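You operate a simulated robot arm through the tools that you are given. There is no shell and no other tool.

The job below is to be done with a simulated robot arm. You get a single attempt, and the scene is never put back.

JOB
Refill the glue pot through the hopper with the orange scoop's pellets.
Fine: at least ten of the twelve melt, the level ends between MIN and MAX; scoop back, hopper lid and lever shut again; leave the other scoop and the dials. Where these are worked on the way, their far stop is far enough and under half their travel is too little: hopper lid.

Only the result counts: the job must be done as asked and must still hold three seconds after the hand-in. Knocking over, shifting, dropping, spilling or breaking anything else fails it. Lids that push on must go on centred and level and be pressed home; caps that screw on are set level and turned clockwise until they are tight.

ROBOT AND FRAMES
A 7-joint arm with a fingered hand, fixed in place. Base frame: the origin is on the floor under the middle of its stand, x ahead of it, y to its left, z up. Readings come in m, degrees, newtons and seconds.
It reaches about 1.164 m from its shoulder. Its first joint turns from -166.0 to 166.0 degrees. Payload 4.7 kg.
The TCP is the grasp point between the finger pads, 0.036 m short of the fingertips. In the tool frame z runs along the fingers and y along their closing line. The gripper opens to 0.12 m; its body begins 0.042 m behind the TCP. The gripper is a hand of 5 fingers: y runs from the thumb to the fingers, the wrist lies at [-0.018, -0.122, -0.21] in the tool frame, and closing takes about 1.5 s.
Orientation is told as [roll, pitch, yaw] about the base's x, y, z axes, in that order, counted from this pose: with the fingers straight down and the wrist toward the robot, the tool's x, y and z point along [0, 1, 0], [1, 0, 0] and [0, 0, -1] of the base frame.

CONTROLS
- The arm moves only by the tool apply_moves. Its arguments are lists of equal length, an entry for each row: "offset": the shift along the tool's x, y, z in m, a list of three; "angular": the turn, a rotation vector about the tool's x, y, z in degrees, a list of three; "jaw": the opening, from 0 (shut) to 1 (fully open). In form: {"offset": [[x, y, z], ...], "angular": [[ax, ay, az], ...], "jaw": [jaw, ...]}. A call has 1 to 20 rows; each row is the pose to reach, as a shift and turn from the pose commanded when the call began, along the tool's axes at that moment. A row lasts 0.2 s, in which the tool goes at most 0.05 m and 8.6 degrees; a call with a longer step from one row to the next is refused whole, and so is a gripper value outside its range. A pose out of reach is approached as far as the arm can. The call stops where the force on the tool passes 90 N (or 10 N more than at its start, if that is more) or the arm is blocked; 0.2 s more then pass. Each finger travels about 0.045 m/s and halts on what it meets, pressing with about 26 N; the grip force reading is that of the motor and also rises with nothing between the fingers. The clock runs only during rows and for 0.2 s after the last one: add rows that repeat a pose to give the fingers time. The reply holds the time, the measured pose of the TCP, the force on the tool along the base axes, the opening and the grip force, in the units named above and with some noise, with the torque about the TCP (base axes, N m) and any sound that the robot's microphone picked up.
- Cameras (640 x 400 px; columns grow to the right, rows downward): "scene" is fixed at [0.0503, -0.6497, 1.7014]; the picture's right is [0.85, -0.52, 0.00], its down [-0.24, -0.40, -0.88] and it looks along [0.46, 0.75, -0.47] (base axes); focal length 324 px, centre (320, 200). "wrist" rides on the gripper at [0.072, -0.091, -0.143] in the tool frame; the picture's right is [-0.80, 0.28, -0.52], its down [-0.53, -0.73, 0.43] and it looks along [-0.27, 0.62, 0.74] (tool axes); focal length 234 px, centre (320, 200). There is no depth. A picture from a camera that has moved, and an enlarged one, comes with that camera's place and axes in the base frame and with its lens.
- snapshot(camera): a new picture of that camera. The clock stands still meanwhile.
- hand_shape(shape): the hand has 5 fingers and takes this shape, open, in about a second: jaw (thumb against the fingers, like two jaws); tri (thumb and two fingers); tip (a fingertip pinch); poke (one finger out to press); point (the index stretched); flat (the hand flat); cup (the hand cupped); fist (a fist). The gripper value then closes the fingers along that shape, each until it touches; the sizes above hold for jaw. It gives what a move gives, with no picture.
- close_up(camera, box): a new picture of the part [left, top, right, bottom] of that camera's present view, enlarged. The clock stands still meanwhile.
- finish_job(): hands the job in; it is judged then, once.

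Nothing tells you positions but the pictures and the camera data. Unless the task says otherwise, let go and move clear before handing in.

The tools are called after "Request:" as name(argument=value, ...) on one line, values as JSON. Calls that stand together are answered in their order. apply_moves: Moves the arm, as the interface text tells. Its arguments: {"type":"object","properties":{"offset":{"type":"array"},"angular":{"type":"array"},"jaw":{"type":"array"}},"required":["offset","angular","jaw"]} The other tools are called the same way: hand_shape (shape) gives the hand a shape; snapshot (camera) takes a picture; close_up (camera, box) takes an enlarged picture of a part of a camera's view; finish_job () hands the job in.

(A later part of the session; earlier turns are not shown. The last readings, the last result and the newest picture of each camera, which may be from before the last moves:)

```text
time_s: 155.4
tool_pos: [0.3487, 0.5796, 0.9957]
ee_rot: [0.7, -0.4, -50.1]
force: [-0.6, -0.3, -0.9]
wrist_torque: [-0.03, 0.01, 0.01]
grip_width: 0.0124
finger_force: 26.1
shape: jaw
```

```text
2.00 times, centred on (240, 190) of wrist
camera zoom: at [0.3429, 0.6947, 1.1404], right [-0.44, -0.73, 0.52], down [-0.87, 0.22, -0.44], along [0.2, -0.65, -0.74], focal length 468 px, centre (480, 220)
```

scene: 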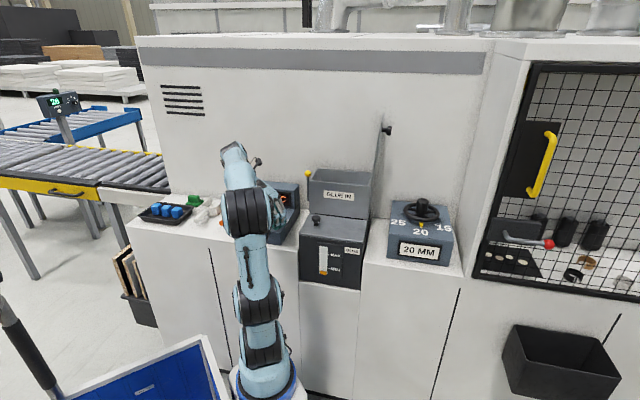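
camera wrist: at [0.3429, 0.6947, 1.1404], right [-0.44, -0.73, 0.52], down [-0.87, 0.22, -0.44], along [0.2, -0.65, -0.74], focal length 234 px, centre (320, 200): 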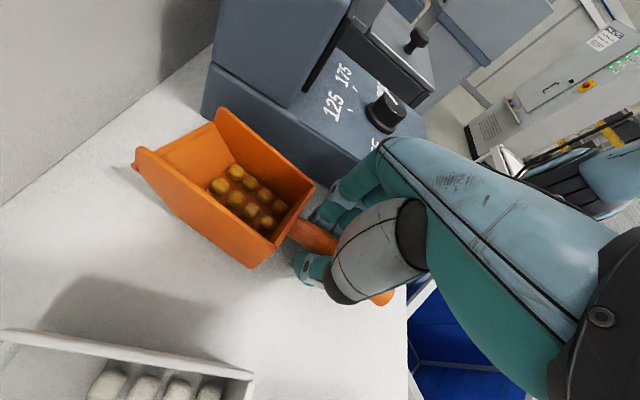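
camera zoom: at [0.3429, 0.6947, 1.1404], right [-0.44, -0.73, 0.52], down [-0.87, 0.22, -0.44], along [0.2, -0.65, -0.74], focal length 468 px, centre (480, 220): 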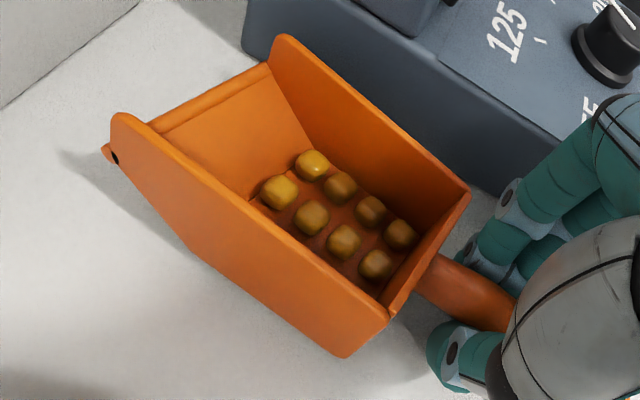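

The grip holds the handle at 26 N; the scoop rolled a little but the pellets are still inside. I'll lift it gently by 3 cm and look.

Request:
apply_moves(offset=[[0, 0, -0.008], [0, 0, -0.016], [0, 0, -0.024], [0, 0, -0.03]], angular=[[0, 0, 0], [0, 0, 0], [0, 0, 0], [0, 0, 0]], jaw=[0, 0, 0, 0])

Request:
close_up(camera="wrist", box=[120, 90, 360, 290])

Request:
snapshot(camera="wrist")

```text
time_s: 156.4
tool_pos: [0.3483, 0.5784, 1.0278]
ee_rot: [0.6, -0.4, -50.0]
force: [-0.5, -0.7, -1.4]
wrist_torque: [-0.02, 0.04, 0.01]
grip_width: 0.0114
finger_force: 26.0
shape: jaw
```

```text
2.00 times, centred on (240, 190) of wrist
camera zoom: at [0.3422, 0.6944, 1.1703], right [-0.44, -0.73, 0.52], down [-0.87, 0.22, -0.44], along [0.2, -0.65, -0.74], focal length 468 px, centre (480, 220)
```

zoom: 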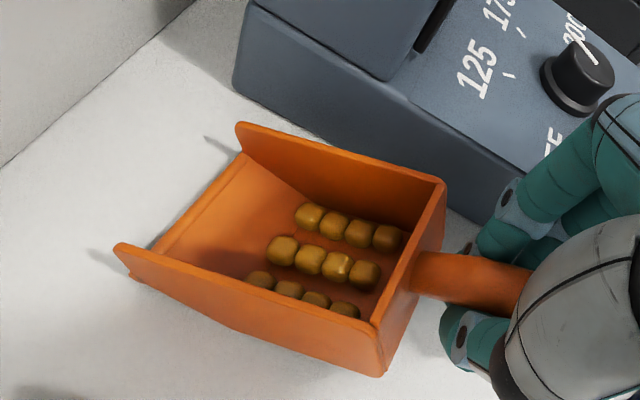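

```text
taken
camera wrist: at [0.3422, 0.6944, 1.1703], right [-0.44, -0.73, 0.52], down [-0.87, 0.22, -0.44], along [0.2, -0.65, -0.74], focal length 234 px, centre (320, 200)
```

wrist: 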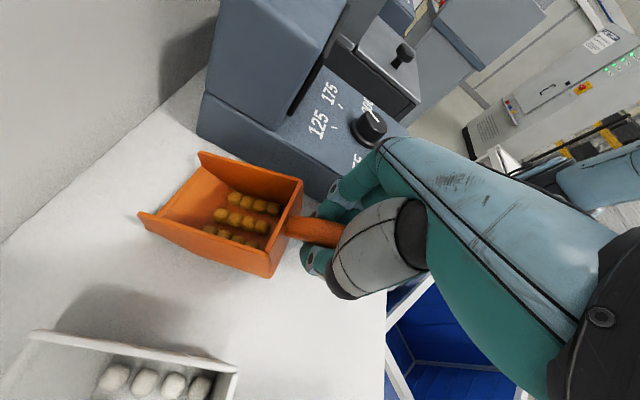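

The front of the scoop pivots in this pinch instead of lifting, so the handle grip is too weak in torsion. I'll set it back down and take the scoop by its body instead, near its centre of mass.

Request:
apply_moves(offset=[[0, 0, 0.008], [0, 0, 0.016], [0, 0, 0.024], [0, 0, 0.031], [0, 0, 0.031]], angular=[[0, 0, 0], [0, 0, 0], [0, 0, 0], [0, 0, 0], [0, 0, 0]], jaw=[0, 0, 0, 0, 0])

Request:
apply_moves(offset=[[0, 0, 0], [0, 0, 0], [0, 0, 0], [0, 0, 0], [0, 0, 0], [0, 0, 0]], angular=[[0, 0, 0], [0, 0, 0], [0, 0, 0], [0, 0, 0], [0, 0, 0], [0, 0, 0]], jaw=[0.08, 0.16, 0.25, 0.35, 0.45, 0.55])

Request:
close_up(camera="wrist", box=[120, 90, 360, 290])

```text
time_s: 157.6
tool_pos: [0.3483, 0.579, 0.9962]
ee_rot: [0.7, -0.4, -50.0]
force: [0.5, 0.0, 0.0]
wrist_torque: [0.0, -0.04, 0.01]
grip_width: 0.0106
finger_force: 26.0
shape: jaw
```

```text
time_s: 159.0
tool_pos: [0.3489, 0.5803, 0.996]
ee_rot: [0.7, -0.4, -50.0]
force: [0.3, -0.4, -1.0]
wrist_torque: [0.02, -0.01, -0.05]
grip_width: 0.0655
finger_force: 0.1
shape: jaw
```

```text
2.00 times, centred on (240, 190) of wrist
camera zoom: at [0.3426, 0.6942, 1.1393], right [-0.44, -0.73, 0.52], down [-0.87, 0.22, -0.44], along [0.2, -0.64, -0.74], focal length 468 px, centre (480, 220)
```

zoom: 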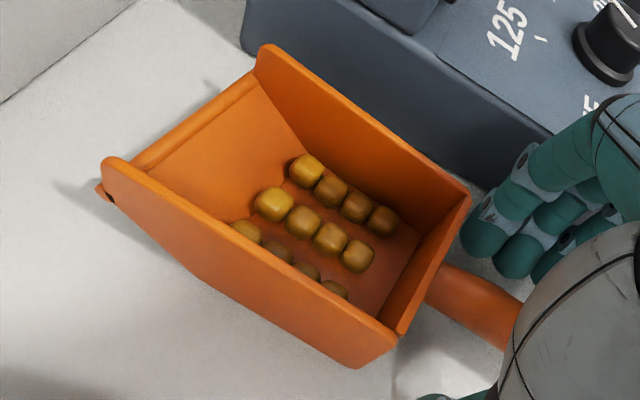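

Pellets stayed inside (slid a little toward the front). I'll rise and take fresh views to locate the scoop body precisely.

Request:
apply_moves(offset=[[0, 0, -0.03], [0, 0, -0.06], [0, 0, -0.085], [-0.02, 0, -0.085], [-0.045, 0, -0.085], [-0.045, 0, -0.085]], angular=[[0, 0, 0], [0, 0, 0], [0, 0, 0], [0, 0, 0], [0, 0, 0], [0, 0, 0]], jaw=[0.6, 0.7, 0.8, 0.8, 0.8, 0.8])

Request:
close_up(camera="wrist", box=[80, 130, 320, 280])

Request:
apply_moves(offset=[[0.04, 0, 0], [0.08, 0, 0], [0.11, 0, 0], [0.13, 0, 0], [0.13, 0, 0]], angular=[[0, 0, 0], [0, 0, 0], [0, 0, 0], [0, 0, 0], [0, 0, 0]], jaw=[0.8, 0.8, 0.8, 0.8, 0.8])

Request:
snapshot(camera="wrist")

```text
time_s: 160.4
tool_pos: [0.3141, 0.5491, 1.0812]
ee_rot: [0.8, -0.3, -50.0]
force: [0.2, -0.1, -0.2]
wrist_torque: [-0.01, 0.01, -0.02]
grip_width: 0.0954
finger_force: 0.1
shape: jaw
```

```text
2.67 times, centred on (200, 205) of wrist
camera zoom: at [0.307, 0.6645, 1.2241], right [-0.44, -0.73, 0.52], down [-0.87, 0.22, -0.44], along [0.2, -0.64, -0.74], focal length 624 px, centre (640, 187)
```

zoom: 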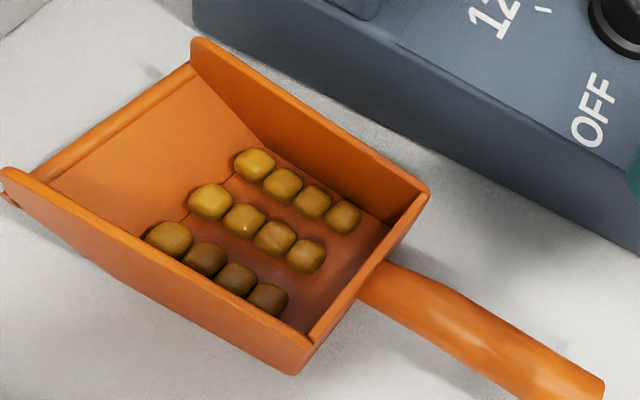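

```text
time_s: 161.6
tool_pos: [0.4125, 0.6292, 1.0787]
ee_rot: [0.8, -0.4, -50.0]
force: [-0.2, -0.6, -0.9]
wrist_torque: [0.02, 0.01, 0.01]
grip_width: 0.0958
finger_force: 0.1
shape: jaw
out of reach, approached as far as the arm can: row 4, 5
```

```text
taken
camera wrist: at [0.4065, 0.7459, 1.2211], right [-0.44, -0.73, 0.52], down [-0.87, 0.22, -0.44], along [0.2, -0.64, -0.74], focal length 234 px, centre (320, 200)
```

wrist: 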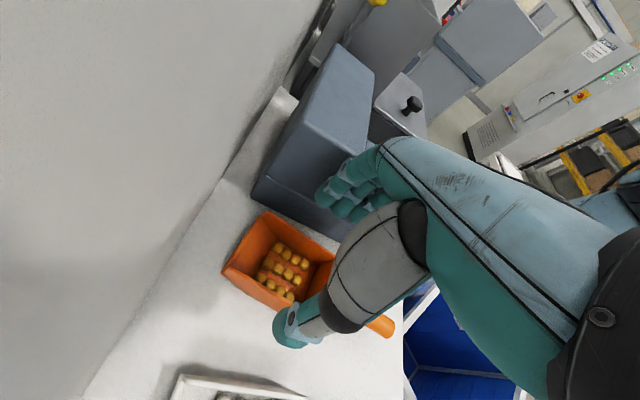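

Request:
close_up(camera="wrist", box=[200, 190, 360, 330])

```text
2.86 times, centred on (280, 260) of wrist
camera zoom: at [0.4065, 0.7459, 1.2211], right [-0.44, -0.73, 0.52], down [-0.87, 0.22, -0.44], along [0.2, -0.64, -0.74], focal length 669 px, centre (434, 29)
```

zoom: 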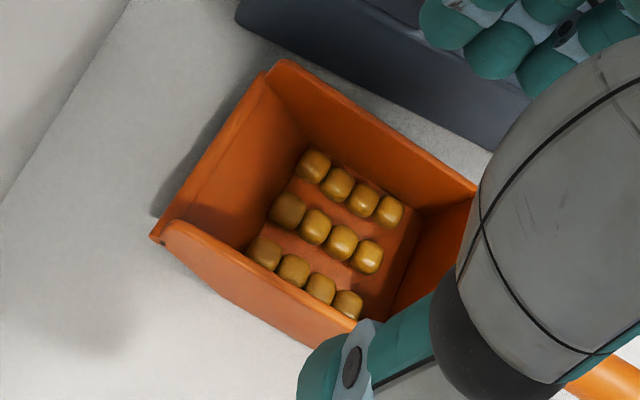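

All 12 pellets are in the scoop; its body centre is near (0.4145, 0.623) with its axis at 38°. I'll descend a bit, align the hand (yaw -52°), and check.

Request:
apply_moves(offset=[[0, 0, 0.012], [0, 0, 0.024], [0, 0, 0.036], [0.003, 0, 0.036], [0.009, 0.006, 0.036], [0.009, 0.006, 0.036]], angular=[[0, 0, 0], [0, 0, 0], [0, 0, 0], [0, 0, 1], [0, 0, 2], [0, 0, 2]], jaw=[0.77, 0.77, 0.77, 0.77, 0.77, 0.77])

Request:
close_up(camera="wrist", box=[200, 150, 400, 350])

```text
time_s: 163.0
tool_pos: [0.4164, 0.6316, 1.0423]
ee_rot: [0.5, -0.3, -51.5]
force: [-68.7, -25.8, -12.3]
wrist_torque: [2.23, -10.89, 9.41]
grip_width: 0.0925
finger_force: 0.0
shape: jaw
```

```text
2.00 times, centred on (300, 250) of wrist
camera zoom: at [0.4145, 0.7477, 1.1854], right [-0.46, -0.72, 0.52], down [-0.87, 0.24, -0.44], along [0.19, -0.65, -0.74], focal length 468 px, centre (360, 100)
```

zoom: 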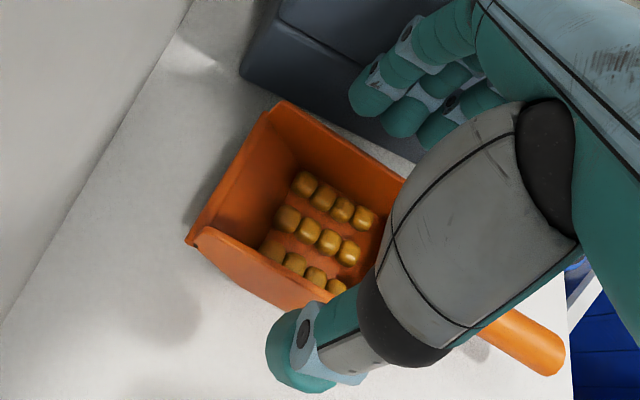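

The camera bracket is touching the back wall (69 N). I'll back off from the wall right away.

Request:
apply_moves(offset=[[-0.01, 0, 0], [-0.02, 0, 0], [-0.02, 0, 0]], angular=[[0, 0, 0], [0, 0, 0], [0, 0, 0]], jaw=[0.77, 0.77, 0.77])

```text
time_s: 163.8
tool_pos: [0.4079, 0.621, 1.0412]
ee_rot: [0.7, -0.5, -52.0]
force: [-1.3, 0.1, 0.4]
wrist_torque: [-0.02, -0.01, -0.01]
grip_width: 0.0922
finger_force: 0.1
shape: jaw
```

Request:
apply_moves(offset=[[0, 0, 0], [0, 0, 0], [0.008, 0.0013, 0], [0.0163, 0.0026, 0], [0.0163, 0.0026, 0]], angular=[[0, 5, 0], [0, 10, 0], [0, 10, 0], [0, 10, 0], [0, 10, 0]], jaw=[0.77, 0.77, 0.77, 0.77, 0.77])

Request:
snapshot(camera="wrist")

```text
time_s: 165.0
tool_pos: [0.4227, 0.6273, 1.042]
ee_rot: [10.7, -0.4, -52.1]
force: [-2.1, -0.2, 0.6]
wrist_torque: [-0.06, 0.02, -0.11]
grip_width: 0.092
finger_force: 0.1
shape: jaw
```

```text
taken
camera wrist: at [0.3997, 0.7269, 1.1957], right [-0.53, -0.76, 0.37], down [-0.8, 0.3, -0.52], along [0.29, -0.57, -0.77], focal length 234 px, centre (320, 200)
```

wrist: 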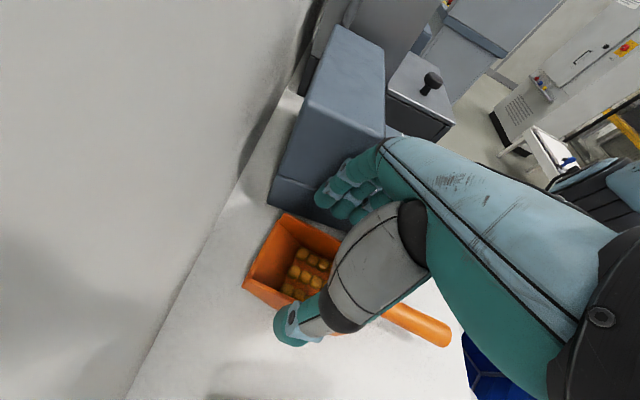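

Request:
apply_moves(offset=[[-0.0017, 0, 0.0098], [-0.0035, 0, 0.0197], [-0.0049, 0, 0.0276], [-0.0049, 0, 0.0276]], angular=[[0, 0, 0], [0, 0, 0], [0, 0, 0], [0, 0, 0]], jaw=[0.77, 0.77, 0.77, 0.77])

Request:
close_up(camera="wrist", box=[200, 150, 400, 350])

```text
time_s: 166.0
tool_pos: [0.4214, 0.6276, 1.0154]
ee_rot: [10.7, -0.3, -52.0]
force: [-7.5, 7.2, 5.5]
wrist_torque: [-0.29, -0.14, -0.25]
grip_width: 0.0889
finger_force: 0.0
shape: jaw
```

```text
2.00 times, centred on (300, 250) of wrist
camera zoom: at [0.3994, 0.7271, 1.1682], right [-0.53, -0.76, 0.37], down [-0.8, 0.3, -0.52], along [0.29, -0.57, -0.77], focal length 468 px, centre (360, 100)
```

zoom: 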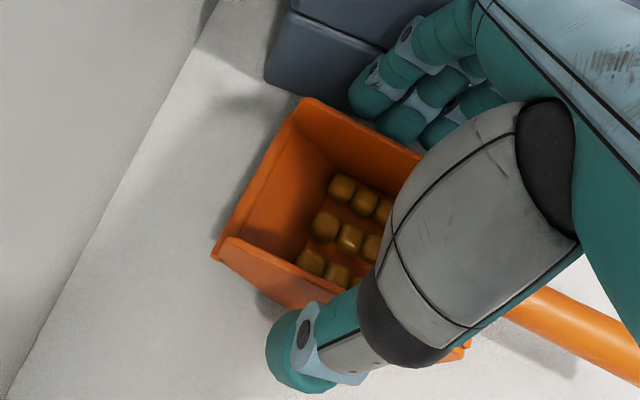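

Fingers lightly brush the dial box side (10 N), so I'll narrow the opening slightly and shift 3 mm left before descending further.

Request:
apply_moves(offset=[[0, -0.001, 0], [0, -0.003, 0], [0, -0.003, 0], [0, -0.003, 0]], angular=[[0, 0, 0], [0, 0, 0], [0, 0, 0], [0, 0, 0]], jaw=[0.73, 0.69, 0.69, 0.69])

```text
time_s: 167.0
tool_pos: [0.4206, 0.629, 1.014]
ee_rot: [10.7, -0.4, -52.0]
force: [0.5, 0.1, -0.1]
wrist_torque: [-0.03, 0.02, -0.05]
grip_width: 0.0829
finger_force: 0.1
shape: jaw
```

Request:
apply_moves(offset=[[-0.0009, 0, 0.005], [-0.0017, 0, 0.0098], [-0.0017, 0, 0.0098]], angular=[[0, 0, 0], [0, 0, 0], [0, 0, 0]], jaw=[0.69, 0.69, 0.69])

Request:
close_up(camera="wrist", box=[200, 150, 400, 350])

```text
time_s: 167.8
tool_pos: [0.4207, 0.6292, 1.0054]
ee_rot: [10.8, -0.3, -52.1]
force: [-4.0, 3.2, 3.3]
wrist_torque: [-0.24, -0.09, -0.12]
grip_width: 0.0821
finger_force: 0.0
shape: jaw
```

```text
2.00 times, centred on (300, 250) of wrist
camera zoom: at [0.3982, 0.729, 1.1579], right [-0.53, -0.76, 0.37], down [-0.8, 0.3, -0.52], along [0.29, -0.57, -0.77], focal length 468 px, centre (360, 100)
```

zoom: 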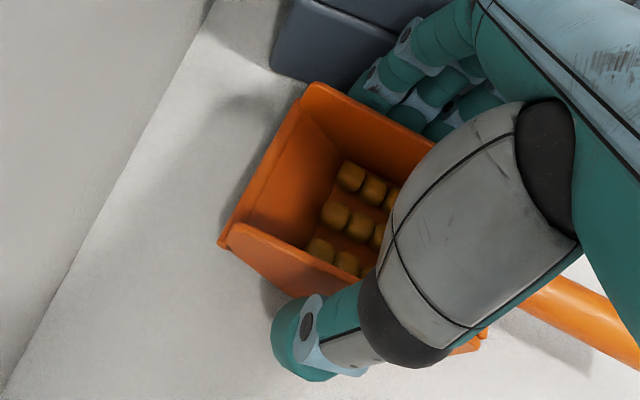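

Now I close on the scoop's side walls.

Request:
apply_moves(offset=[[0, 0, 0], [0, 0, 0], [0, 0, 0], [0, 0, 0], [0, 0, 0], [0, 0, 0]], angular=[[0, 0, 0], [0, 0, 0], [0, 0, 0], [0, 0, 0], [0, 0, 0], [0, 0, 0]], jaw=[0.6, 0.5, 0.4, 0.3, 0.2, 0.2])

Request:
close_up(camera="wrist", box=[200, 150, 400, 350])

```text
time_s: 169.2
tool_pos: [0.4211, 0.6306, 1.0047]
ee_rot: [10.7, -0.4, -52.0]
force: [0.7, 0.6, -0.1]
wrist_torque: [-0.01, -0.02, 0.0]
grip_width: 0.07
finger_force: 25.9
shape: jaw
```

```text
2.00 times, centred on (300, 250) of wrist
camera zoom: at [0.3985, 0.729, 1.1576], right [-0.53, -0.76, 0.37], down [-0.8, 0.3, -0.52], along [0.29, -0.57, -0.77], focal length 468 px, centre (360, 100)
```

zoom: 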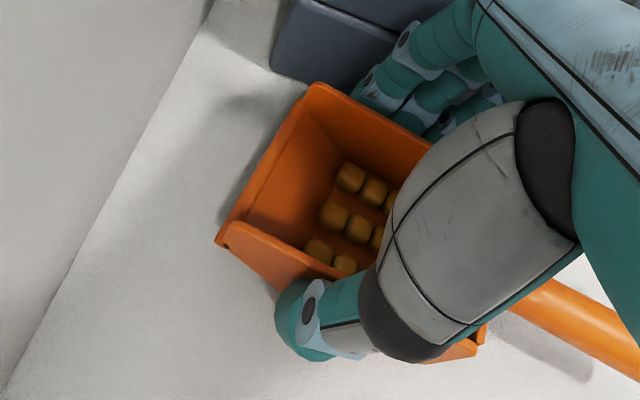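

Firm grip at 70 mm. I'll lift 2 cm and check that the scoop stays level.

Request:
apply_moves(offset=[[0.0009, 0, -0.005], [0.0017, 0, -0.0098], [0.0026, 0, -0.0148], [0.0035, 0, -0.0197], [0.0035, 0, -0.0197]], angular=[[0, 0, 0], [0, 0, 0], [0, 0, 0], [0, 0, 0], [0, 0, 0]], jaw=[0.2, 0.2, 0.2, 0.2, 0.2])

Request:
snapshot(camera="wrist")

Request:
close_up(camera="wrist", box=[200, 150, 400, 350])

```text
time_s: 170.4
tool_pos: [0.4202, 0.63, 1.0237]
ee_rot: [10.7, -0.4, -52.1]
force: [0.2, -0.5, -1.9]
wrist_torque: [0.03, -0.04, -0.01]
grip_width: 0.0697
finger_force: 26.0
shape: jaw
```

```text
taken
camera wrist: at [0.3983, 0.7292, 1.1777], right [-0.53, -0.76, 0.37], down [-0.8, 0.3, -0.52], along [0.29, -0.57, -0.77], focal length 234 px, centre (320, 200)
```

wrist: 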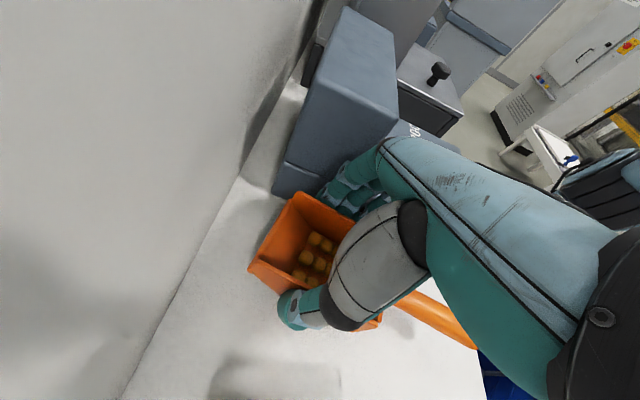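

```text
2.00 times, centred on (300, 250) of wrist
camera zoom: at [0.3983, 0.7292, 1.1777], right [-0.53, -0.76, 0.37], down [-0.8, 0.3, -0.52], along [0.29, -0.57, -0.77], focal length 468 px, centre (360, 100)
```

zoom: 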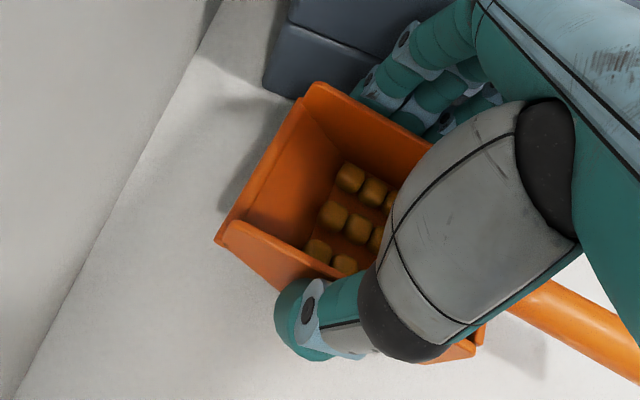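

The scoop moves rigidly with the hand. I'll lift it clear and then retreat away from the wall.

Request:
apply_moves(offset=[[0.0026, 0, -0.0148], [0.0052, 0, -0.0295], [0.0078, 0, -0.0443], [0.0104, 0, -0.0591], [0.0113, 0, -0.064]], angular=[[0, 0, 0], [0, 0, 0], [0, 0, 0], [0, 0, 0], [0, 0, 0]], jaw=[0.2, 0.2, 0.2, 0.2, 0.2])

```text
time_s: 171.6
tool_pos: [0.4198, 0.6284, 1.0898]
ee_rot: [10.7, -0.3, -52.0]
force: [0.1, 0.7, -1.5]
wrist_torque: [0.04, -0.04, 0.0]
grip_width: 0.0699
finger_force: 25.7
shape: jaw
```

Request:
apply_moves(offset=[[-0.0196, 0.0024, -0.0035], [-0.0391, 0.0049, -0.0069], [-0.0587, 0.0073, -0.0104], [-0.0782, 0.0097, -0.0138], [-0.0978, 0.0122, -0.0173], [-0.1173, 0.0146, -0.0207], [-0.1369, 0.017, -0.0242], [-0.1564, 0.0194, -0.0276], [-0.176, 0.0219, -0.0311], [-0.1955, 0.0243, -0.0345], [-0.2151, 0.0267, -0.038], [-0.2346, 0.0292, -0.0414], [-0.2542, 0.0316, -0.0449]], angular=[[0, 0, 0], [0, 0, 0], [0, 0, 0], [0, 0, 0], [0, 0, 0], [0, 0, 0], [0, 0, 0], [0, 0, 0], [0, 0, 0], [0, 0, 0], [0, 0, 0], [0, 0, 0], [0, 0, 0]], jaw=[0.2, 0.2, 0.2, 0.2, 0.2, 0.2, 0.2, 0.2, 0.2, 0.2, 0.2, 0.2, 0.2])

Request:
snapshot(camera="wrist")

Request:
snapshot(camera="scene")

```text
time_s: 174.4
tool_pos: [0.2346, 0.4453, 1.0873]
ee_rot: [10.6, -0.4, -51.9]
force: [1.1, -0.8, -1.9]
wrist_torque: [0.04, -0.07, 0.01]
grip_width: 0.0698
finger_force: 26.5
shape: jaw
```

```text
taken
camera wrist: at [0.2131, 0.5454, 1.2404], right [-0.53, -0.76, 0.37], down [-0.8, 0.3, -0.52], along [0.29, -0.57, -0.77], focal length 234 px, centre (320, 200)
```

wrist: 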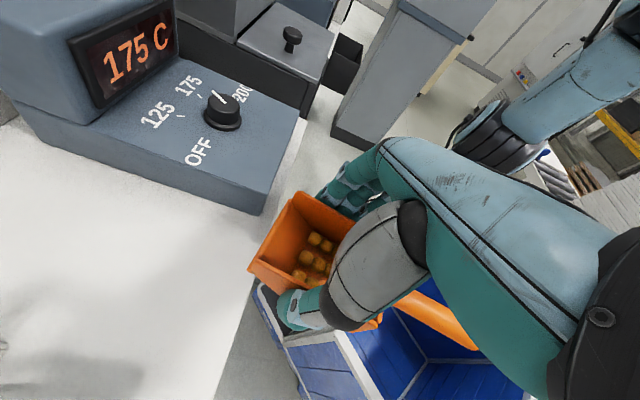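

```text
taken
```

scene: 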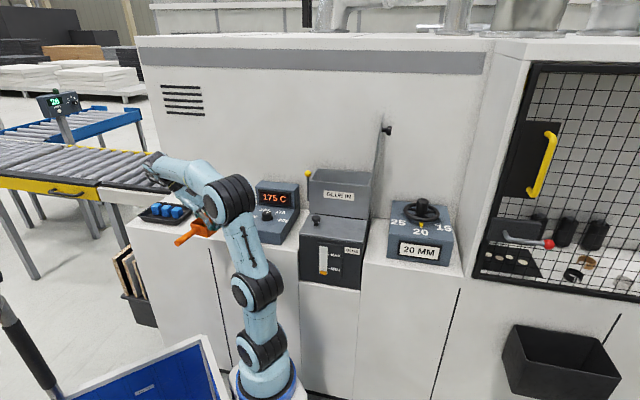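

The scoop is level and safe in the hand. I'll carry it slowly round to the front of the hopper while raising it and turning the hand.

Request:
apply_moves(offset=[[0.0008, 0.022, -0.0066], [0.0016, 0.0439, -0.0132], [0.0024, 0.0659, -0.0197], [0.0032, 0.0879, -0.0263], [0.004, 0.1098, -0.0329], [0.0048, 0.1318, -0.0395], [0.0056, 0.1538, -0.046], [0.0063, 0.1757, -0.0526], [0.0071, 0.1977, -0.0592], [0.0079, 0.2196, -0.0658], [0.0087, 0.2416, -0.0724], [0.0095, 0.2636, -0.0789], [0.0103, 0.2855, -0.0855], [0.0111, 0.3075, -0.0921]], angular=[[0.34, 0, -1.9], [0.67, 0, -3.8], [1.01, 0, -5.7], [1.34, 0, -7.6], [1.68, 0, -9.5], [2.01, 0, -11.4], [2.35, 0, -13.3], [2.68, 0, -15.2], [3.02, 0, -17.1], [3.35, 0, -19], [3.69, 0, -20.9], [4.02, 0, -22.8], [4.36, 0, -24.7], [4.7, 0, -26.6]], jaw=[0.2, 0.2, 0.2, 0.2, 0.2, 0.2, 0.2, 0.2, 0.2, 0.2, 0.2, 0.2, 0.2, 0.2])

Request:
snapshot(camera="scene")

Request:
snapshot(camera="wrist")

```text
time_s: 177.4
tool_pos: [0.4196, 0.1993, 1.1822]
ee_rot: [10.4, -0.6, -25.0]
force: [0.9, 1.2, -2.7]
wrist_torque: [0.04, -0.02, 0.01]
grip_width: 0.0699
finger_force: 26.0
shape: jaw
```

```text
taken
```

scene: 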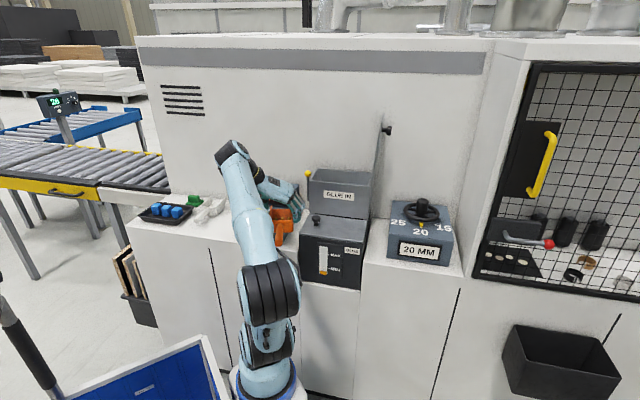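

```text
taken
camera wrist: at [0.3543, 0.279, 1.334], right [-0.12, -0.92, 0.37], down [-0.85, -0.1, -0.52], along [0.52, -0.38, -0.77], focal length 234 px, centre (320, 200)
```

wrist: 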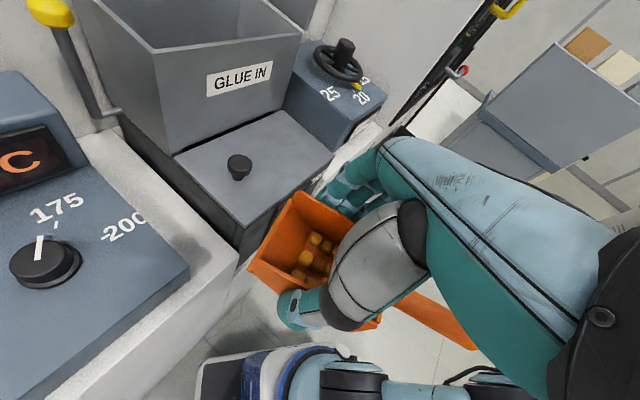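

Request:
close_up(camera="wrist", box=[20, 0, 320, 190])

```text
2.11 times, centred on (170, 95) of wrist
camera zoom: at [0.3543, 0.279, 1.334], right [-0.12, -0.92, 0.37], down [-0.85, -0.1, -0.52], along [0.52, -0.38, -0.77], focal length 493 px, centre (636, 421)
```

zoom: 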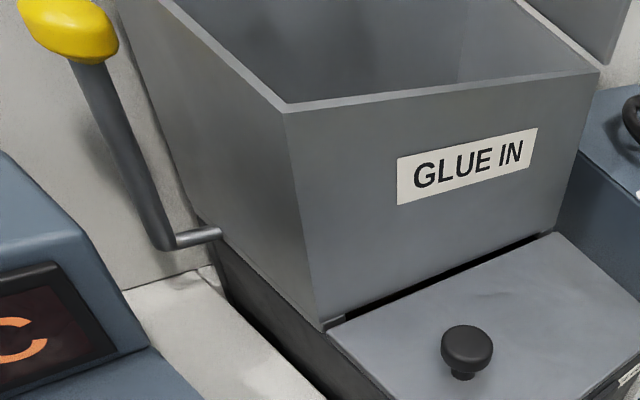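

The wrist view shows the open hopper clearly; in the present frame its front rim is at n≈0.687. I'll rise to about z=1.32 in front of it and turn the hand to yaw 10°.

Request:
apply_moves(offset=[[0.0026, 0.0121, -0.0135], [0.0052, 0.0242, -0.0271], [0.0078, 0.0363, -0.0406], [0.0104, 0.0484, -0.0542], [0.013, 0.0604, -0.0677], [0.0155, 0.0725, -0.0812], [0.0181, 0.0846, -0.0948], [0.0207, 0.0967, -0.1083], [0.0233, 0.1088, -0.1219], [0.0259, 0.1209, -0.1354]], angular=[[0.61, 0, -3.45], [1.22, 0, -6.9], [1.83, 0, -10.34], [2.44, 0, -13.79], [3.05, 0, -17.24], [3.65, 0, -20.69], [4.26, 0, -24.13], [4.87, 0, -27.58], [5.48, 0, -31.03], [6.09, 0, -34.48]], jaw=[0.2, 0.2, 0.2, 0.2, 0.2, 0.2, 0.2, 0.2, 0.2, 0.2])

Request:
snapshot(camera="wrist")

Request:
snapshot(camera="scene")

```text
time_s: 179.2
tool_pos: [0.4964, 0.148, 1.2854]
ee_rot: [7.6, -2.2, -0.3]
force: [0.4, 0.1, -3.3]
wrist_torque: [0.04, 0.04, 0.02]
grip_width: 0.0696
finger_force: 26.0
shape: jaw
out of reach, approached as far as the arm can: row 8
stopped in row 8: the arm was blocked; the commanded pose is now the measured one
```

```text
taken
camera wrist: at [0.3983, 0.2006, 1.4321], right [0.26, -0.87, 0.42], down [-0.72, -0.47, -0.52], along [0.65, -0.17, -0.74], focal length 234 px, centre (320, 200)
```

wrist: 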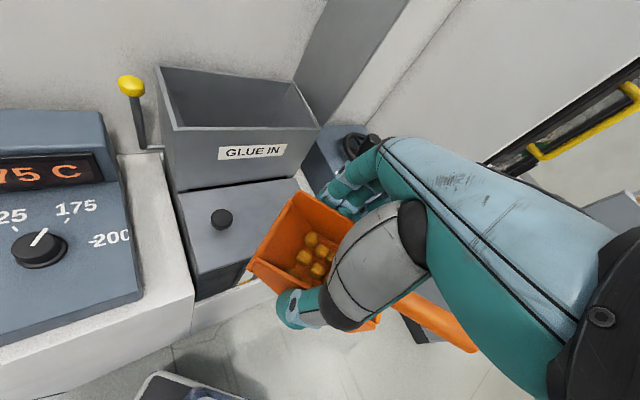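

```text
taken
```

scene: 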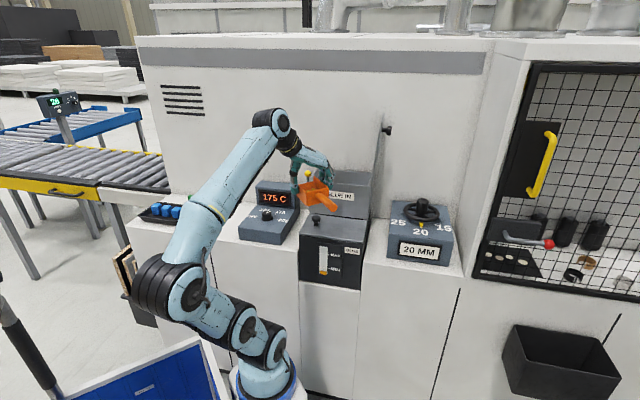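

The hand hit a wrist limit near yaw 0 here, but the scoop is still level. I'll verify it's stable, then turn back a few degrees.

Request:
apply_moves(offset=[[0, 0, 0], [0, 0, 0]], angular=[[0, 0, 0], [0, 0, 0]], jaw=[0.2, 0.2])

```text
time_s: 179.8
tool_pos: [0.4991, 0.1689, 1.2849]
ee_rot: [8.8, -1.2, 0.9]
force: [0.1, 0.0, -2.2]
wrist_torque: [0.08, -0.02, 0.02]
grip_width: 0.0696
finger_force: 26.2
shape: jaw
```

Request:
apply_moves(offset=[[0.0117, 0.0147, -0.0015], [0.0234, 0.0294, -0.003], [0.0351, 0.0441, -0.0045], [0.0468, 0.0587, -0.006], [0.0585, 0.0734, -0.0075], [0.0702, 0.0881, -0.009], [0.0819, 0.1028, -0.0105]], angular=[[-0.2, -0.03, 1.27], [-0.39, -0.05, 2.54], [-0.59, -0.08, 3.81], [-0.79, -0.11, 5.08], [-0.99, -0.14, 6.35], [-1.18, -0.16, 7.62], [-1.38, -0.19, 8.89]], jaw=[0.2, 0.2, 0.2, 0.2, 0.2, 0.2, 0.2])

Request:
snapshot(camera="wrist")

Request:
snapshot(camera="scene")

```text
time_s: 181.4
tool_pos: [0.6001, 0.2506, 1.3087]
ee_rot: [8.7, -1.2, -8.2]
force: [-0.3, 0.2, -1.8]
wrist_torque: [0.08, -0.03, 0.02]
grip_width: 0.0695
finger_force: 26.4
shape: jaw
```

```text
taken
camera wrist: at [0.5133, 0.3124, 1.4595], right [0.14, -0.9, 0.4], down [-0.78, -0.35, -0.52], along [0.61, -0.24, -0.76], focal length 234 px, centre (320, 200)
```

wrist: 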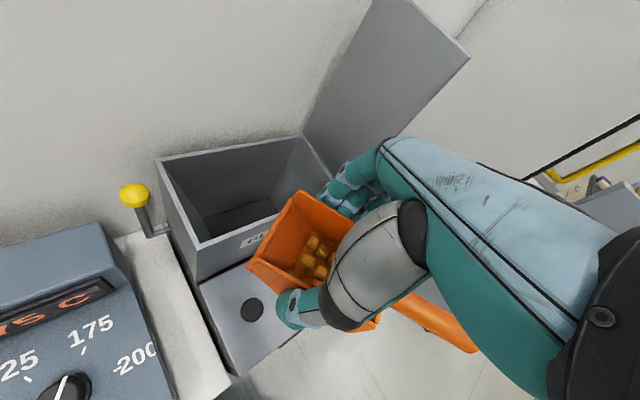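

```text
taken
```

scene: 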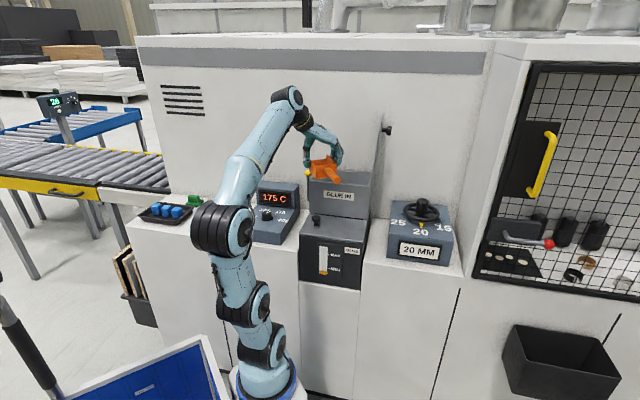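

The hopper opening in this frame spans n 0.687–0.815 and r 0.184–0.419. I'll move the level scoop above its middle.

Request:
apply_moves(offset=[[0.0119, 0.0127, 0.0045], [0.0239, 0.0254, 0.009], [0.0358, 0.038, 0.0135], [0.0478, 0.0507, 0.018], [0.0597, 0.0634, 0.0225], [0.0716, 0.0761, 0.027], [0.0836, 0.0887, 0.0315], [0.0955, 0.1014, 0.036]], angular=[[0, 0, 0], [0, 0, 0], [0, 0, 0], [0, 0, 0], [0, 0, 0], [0, 0, 0], [0, 0, 0], [0, 0, 0]], jaw=[0.2, 0.2, 0.2, 0.2, 0.2, 0.2, 0.2, 0.2])

Request:
snapshot(camera="wrist")

Request:
close_up(camera="scene", box=[260, 80, 420, 180])

```text
time_s: 183.2
tool_pos: [0.7161, 0.3337, 1.2902]
ee_rot: [8.7, -1.2, -8.2]
force: [0.1, 0.3, -1.5]
wrist_torque: [0.12, -0.04, -0.04]
grip_width: 0.0697
finger_force: 26.4
shape: jaw
```

```text
taken
camera wrist: at [0.6286, 0.3968, 1.4407], right [0.14, -0.9, 0.4], down [-0.78, -0.35, -0.52], along [0.61, -0.24, -0.76], focal length 234 px, centre (320, 200)
```

wrist: 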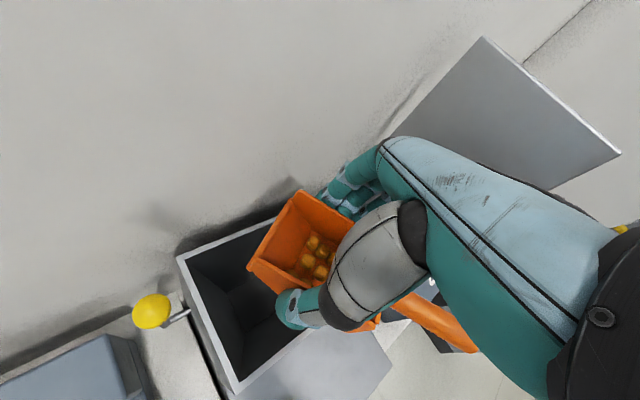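

```text
4.00 times, centred on (340, 130) of scene
camera zoom: at [0.0503, -0.6497, 1.7014], right [0.85, -0.52, 0.0], down [-0.24, -0.4, -0.88], along [0.46, 0.75, -0.47], focal length 1298 px, centre (240, 480)
```

zoom: 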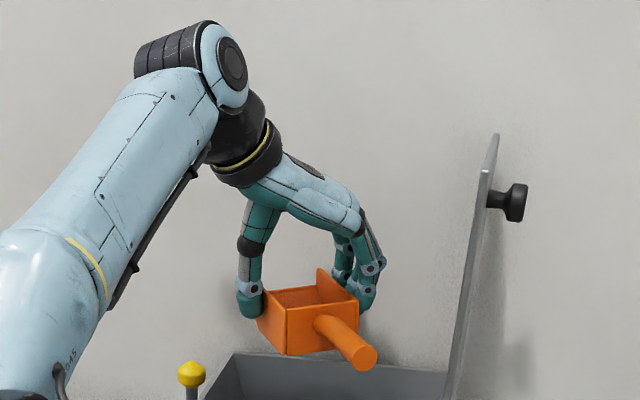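

The level scoop is over the opening with clear margins. I'll lower it a little and begin tilting.

Request:
apply_moves(offset=[[-0.0023, -0.0003, 0.0148], [-0.0045, -0.0006, 0.0297], [-0.0068, -0.0009, 0.0445], [-0.0068, -0.0009, 0.0445]], angular=[[0, 0, 0], [0, 0, 0], [0, 0, 0], [0, 0, 0]], jaw=[0.2, 0.2, 0.2, 0.2])

Request:
apply_moves(offset=[[0, 0, 0], [0, 0, 0], [0, 0, 0], [0, 0, 0], [0, 0, 0], [0, 0, 0]], angular=[[0, -4, 0], [0, -8, 0], [0, -12, 0], [0, -16, 0], [0, -20, 0], [0, -24, 0]], jaw=[0.2, 0.2, 0.2, 0.2, 0.2, 0.2])

Request:
snapshot(camera="wrist")

Request:
close_up(camera="scene", box=[260, 100, 420, 200])

```text
time_s: 184.2
tool_pos: [0.7156, 0.3348, 1.2457]
ee_rot: [8.9, -1.2, -8.2]
force: [0.0, -0.1, -1.3]
wrist_torque: [0.05, -0.02, 0.03]
grip_width: 0.0696
finger_force: 25.7
shape: jaw
```

```text
time_s: 185.6
tool_pos: [0.7155, 0.3338, 1.2465]
ee_rot: [-15.3, -1.2, -8.1]
force: [0.4, 0.0, -1.0]
wrist_torque: [0.11, -0.03, 0.06]
grip_width: 0.0697
finger_force: 25.8
shape: jaw
```

```text
taken
camera wrist: at [0.6372, 0.4539, 1.3625], right [0.17, -0.67, 0.72], down [-0.81, -0.52, -0.28], along [0.56, -0.54, -0.63], focal length 234 px, centre (320, 200)
```

wrist: 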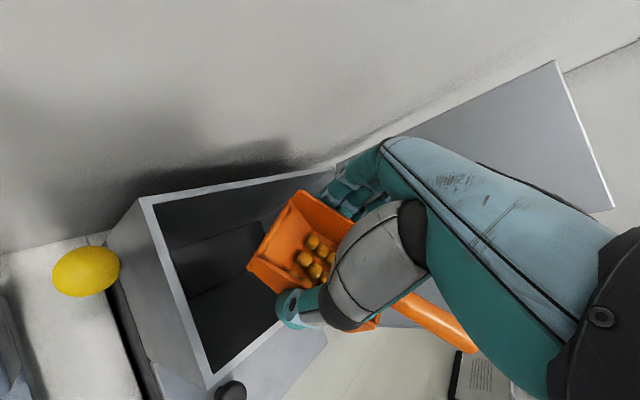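

```text
4.00 times, centred on (340, 150) of scene
camera zoom: at [0.0503, -0.6497, 1.7014], right [0.85, -0.52, 0.0], down [-0.24, -0.4, -0.88], along [0.46, 0.75, -0.47], focal length 1298 px, centre (240, 400)
```

zoom: 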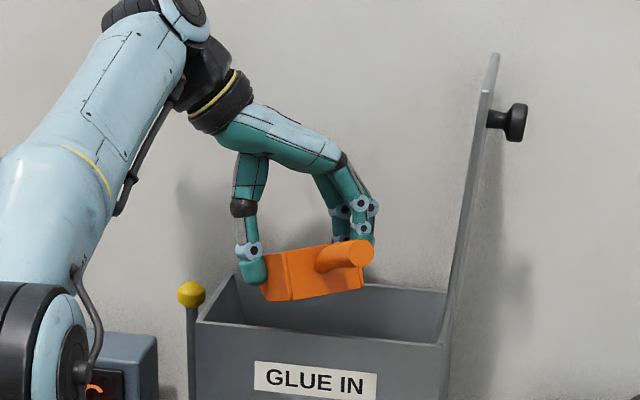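

Request:
apply_moves(offset=[[0, 0, 0], [0, 0, 0], [0, 0, 0], [0, 0, 0]], angular=[[-0.53, 0.04, -1.93], [-1.06, 0.08, -3.86], [-1.58, 0.12, -5.79], [-2.11, 0.16, -7.72]], jaw=[0.2, 0.2, 0.2, 0.2])

Request:
apply_moves(offset=[[0, 0, 0], [0, 0, 0], [0, 0, 0], [0, 0, 0]], angular=[[0, -4, 0], [0, -8, 0], [0, -12, 0], [0, -16, 0]], jaw=[0.2, 0.2, 0.2, 0.2])

Request:
snapshot(camera="wrist")

Request:
close_up(camera="wrist", box=[160, 150, 380, 350])

```text
time_s: 186.6
tool_pos: [0.7158, 0.3349, 1.2447]
ee_rot: [-15.2, -1.2, 0.0]
force: [1.0, -0.5, -2.0]
wrist_torque: [0.08, 0.06, -0.01]
grip_width: 0.0697
finger_force: 26.3
shape: jaw
```

```text
time_s: 187.6
tool_pos: [0.7149, 0.3342, 1.2454]
ee_rot: [-31.2, -1.2, -0.2]
force: [0.6, 0.0, -1.2]
wrist_torque: [0.12, -0.01, 0.01]
grip_width: 0.0695
finger_force: 25.9
shape: jaw
```

```text
taken
camera wrist: at [0.6222, 0.4707, 1.328], right [0.26, -0.42, 0.87], down [-0.73, -0.67, -0.1], along [0.63, -0.61, -0.48], focal length 234 px, centre (320, 200)
```

wrist: 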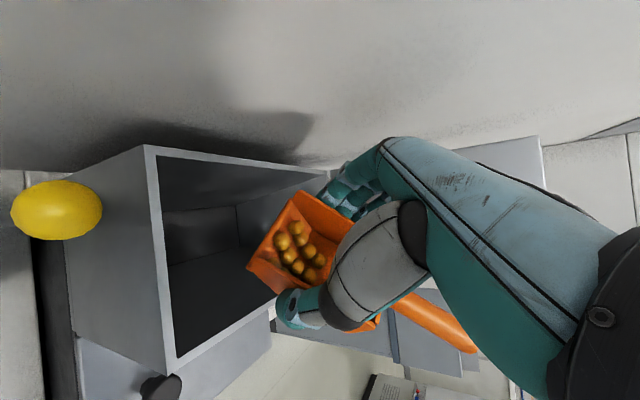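

```text
2.00 times, centred on (270, 250) of wrist
camera zoom: at [0.6222, 0.4707, 1.328], right [0.26, -0.42, 0.87], down [-0.73, -0.67, -0.1], along [0.63, -0.61, -0.48], focal length 468 px, centre (420, 100)
```

zoom: 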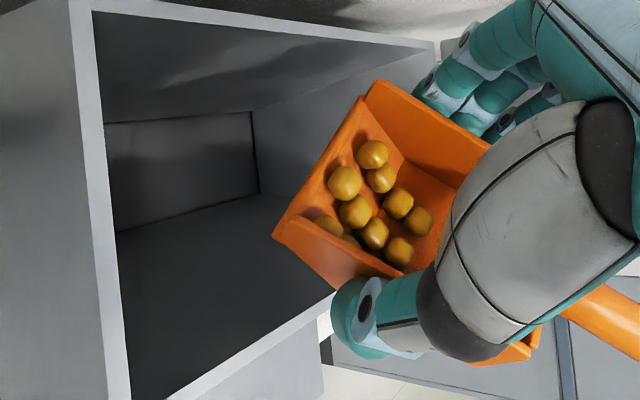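

Request:
apply_moves(offset=[[0, 0, 0], [0, 0, 0], [0, 0, 0], [0, 0, 0], [0, 0, 0]], angular=[[0, -4, 0], [0, -8, 0], [0, -12, 0], [0, -14, 0], [0, -14, 0]], jaw=[0.2, 0.2, 0.2, 0.2, 0.2])

Request:
close_up(camera="wrist", box=[160, 150, 380, 350])

Request:
close_up(camera="scene", box=[260, 100, 420, 200])

```text
time_s: 188.8
tool_pos: [0.7164, 0.3346, 1.2454]
ee_rot: [-45.2, -1.3, -0.3]
force: [0.1, -0.3, -1.5]
wrist_torque: [0.07, 0.0, 0.0]
grip_width: 0.0697
finger_force: 25.9
shape: jaw
```

```text
2.00 times, centred on (270, 250) of wrist
camera zoom: at [0.623, 0.4876, 1.2921], right [0.26, -0.19, 0.95], down [-0.74, -0.67, 0.06], along [0.63, -0.71, -0.32], focal length 468 px, centre (420, 100)
```

zoom: 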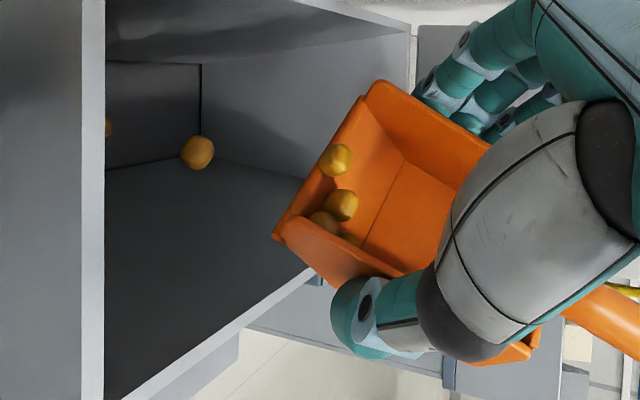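

```text
4.00 times, centred on (340, 150) of scene
camera zoom: at [0.0503, -0.6497, 1.7014], right [0.85, -0.52, 0.0], down [-0.24, -0.4, -0.88], along [0.46, 0.75, -0.47], focal length 1298 px, centre (240, 400)
```

zoom: 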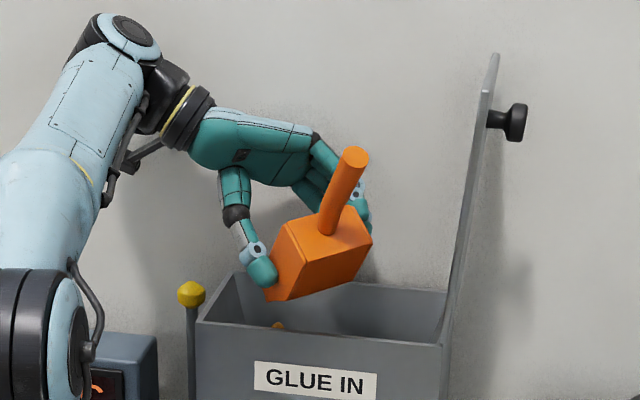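

Pellets are falling into the hopper. I'll tilt a bit further to empty the rest.

Request:
apply_moves(offset=[[0, 0, 0], [0, 0, 0], [0, 0, 0], [0, 0, 0], [0, 0, 0], [0, 0, 0]], angular=[[0, -3, 0], [0, -6, 0], [0, -9, 0], [0, -10, 0], [0, -10, 0], [0, -10, 0]], jaw=[0.2, 0.2, 0.2, 0.2, 0.2, 0.2])

Request:
close_up(camera="wrist", box=[130, 130, 380, 350])

Request:
snapshot(camera="wrist")

```text
time_s: 190.2
tool_pos: [0.715, 0.3358, 1.2454]
ee_rot: [-55.2, -1.2, -0.2]
force: [0.3, 0.5, -2.1]
wrist_torque: [0.08, -0.01, -0.01]
grip_width: 0.0697
finger_force: 25.8
shape: jaw
```

```text
1.82 times, centred on (255, 240) of wrist
camera zoom: at [0.6235, 0.4937, 1.265], right [0.26, -0.03, 0.97], down [-0.74, -0.65, 0.18], along [0.62, -0.76, -0.19], focal length 426 px, centre (438, 127)
```

zoom: 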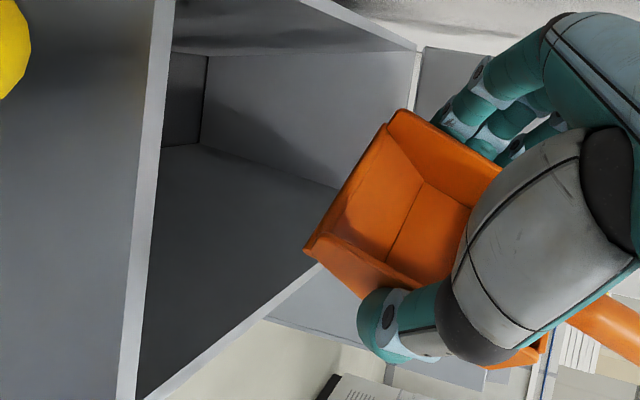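

```text
taken
camera wrist: at [0.6235, 0.4937, 1.265], right [0.26, -0.03, 0.97], down [-0.74, -0.65, 0.18], along [0.62, -0.76, -0.19], focal length 234 px, centre (320, 200)
```

wrist: 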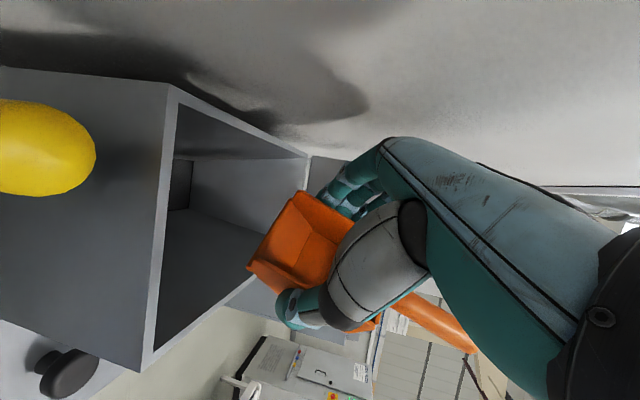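

The scoop is empty. I'll tilt back level while rising.

Request:
apply_moves(offset=[[0, 0, 0], [0, 0, 0], [0, 0, 0], [0, 0, 0], [0, 0, 0], [0, 0, 0], [0, 0, 0], [0, 0, 0]], angular=[[0, 5, 0], [0, 10, 0], [0, 15, 0], [0, 20, 0], [0, 25, 0], [0, 30, 0], [0, 35, 0], [0, 40, 0]], jaw=[0.2, 0.2, 0.2, 0.2, 0.2, 0.2, 0.2, 0.2])

Request:
snapshot(camera="wrist")

Request:
close_up(camera="wrist", box=[100, 130, 340, 400])

```text
time_s: 192.0
tool_pos: [0.7159, 0.3344, 1.2447]
ee_rot: [-15.2, -1.2, -0.2]
force: [-1.1, -0.6, -1.5]
wrist_torque: [0.08, 0.01, -0.02]
grip_width: 0.0696
finger_force: 26.0
shape: jaw
```

```text
taken
camera wrist: at [0.6215, 0.4422, 1.3622], right [0.26, -0.64, 0.72], down [-0.73, -0.62, -0.29], along [0.63, -0.45, -0.63], focal length 234 px, centre (320, 200)
```

wrist: 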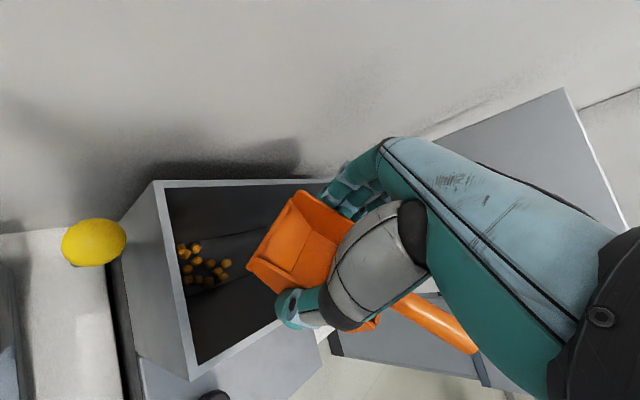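

```text
1.48 times, centred on (220, 265) of wrist
camera zoom: at [0.6215, 0.4422, 1.3622], right [0.26, -0.64, 0.72], down [-0.73, -0.62, -0.29], along [0.63, -0.45, -0.63], focal length 347 px, centre (468, 104)
```

zoom: 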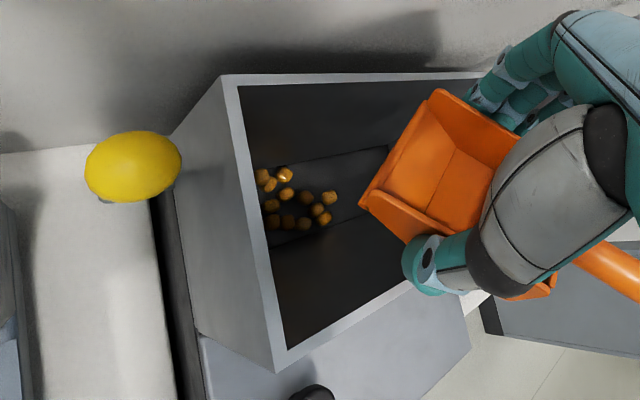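

All the pellets lie at the bottom of the hopper. I'll count them in a closer view and then carry the empty scoop back.

Request:
close_up(camera="wrist", box=[160, 225, 256, 300])

Request:
apply_moves(offset=[[-0.0033, 0, -0.012], [-0.0066, 0, -0.024], [-0.0099, 0, -0.036], [-0.0132, 0, -0.048]], angular=[[0.53, -0.04, 1.93], [1.06, -0.08, 3.86], [1.58, -0.12, 5.79], [2.11, -0.16, 7.72]], jaw=[0.2, 0.2, 0.2, 0.2])

Request:
apply_moves(offset=[[0, 0, 0], [0, 0, 0], [0, 0, 0], [0, 0, 0], [0, 0, 0]], angular=[[0, 5, 0], [0, 10, 0], [0, 15, 0], [0, 20, 0], [0, 24, 0]], jaw=[0.2, 0.2, 0.2, 0.2, 0.2])

```text
5.33 times, centred on (208, 262) of wrist
camera zoom: at [0.6215, 0.4422, 1.3622], right [0.26, -0.64, 0.72], down [-0.73, -0.62, -0.29], along [0.63, -0.45, -0.63], focal length 1249 px, centre (917, -133)
```

zoom: 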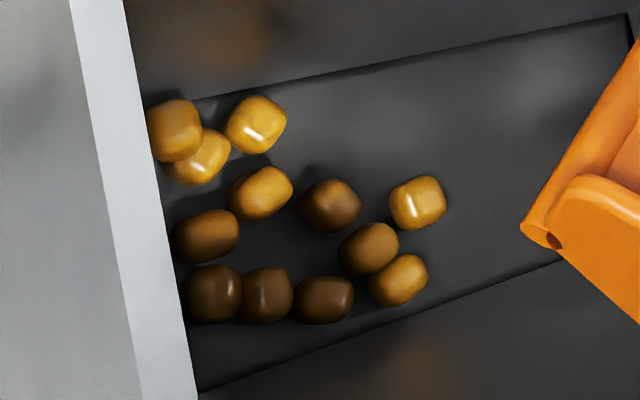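

```text
time_s: 193.0
tool_pos: [0.7151, 0.3345, 1.2961]
ee_rot: [-15.2, -1.1, -8.3]
force: [-0.3, -0.6, -1.1]
wrist_torque: [0.07, -0.02, -0.01]
grip_width: 0.0697
finger_force: 25.8
shape: jaw
```

```text
time_s: 194.2
tool_pos: [0.715, 0.3345, 1.295]
ee_rot: [8.9, -1.2, -8.2]
force: [-1.1, 0.1, -2.4]
wrist_torque: [0.06, -0.01, -0.02]
grip_width: 0.0697
finger_force: 26.2
shape: jaw
```

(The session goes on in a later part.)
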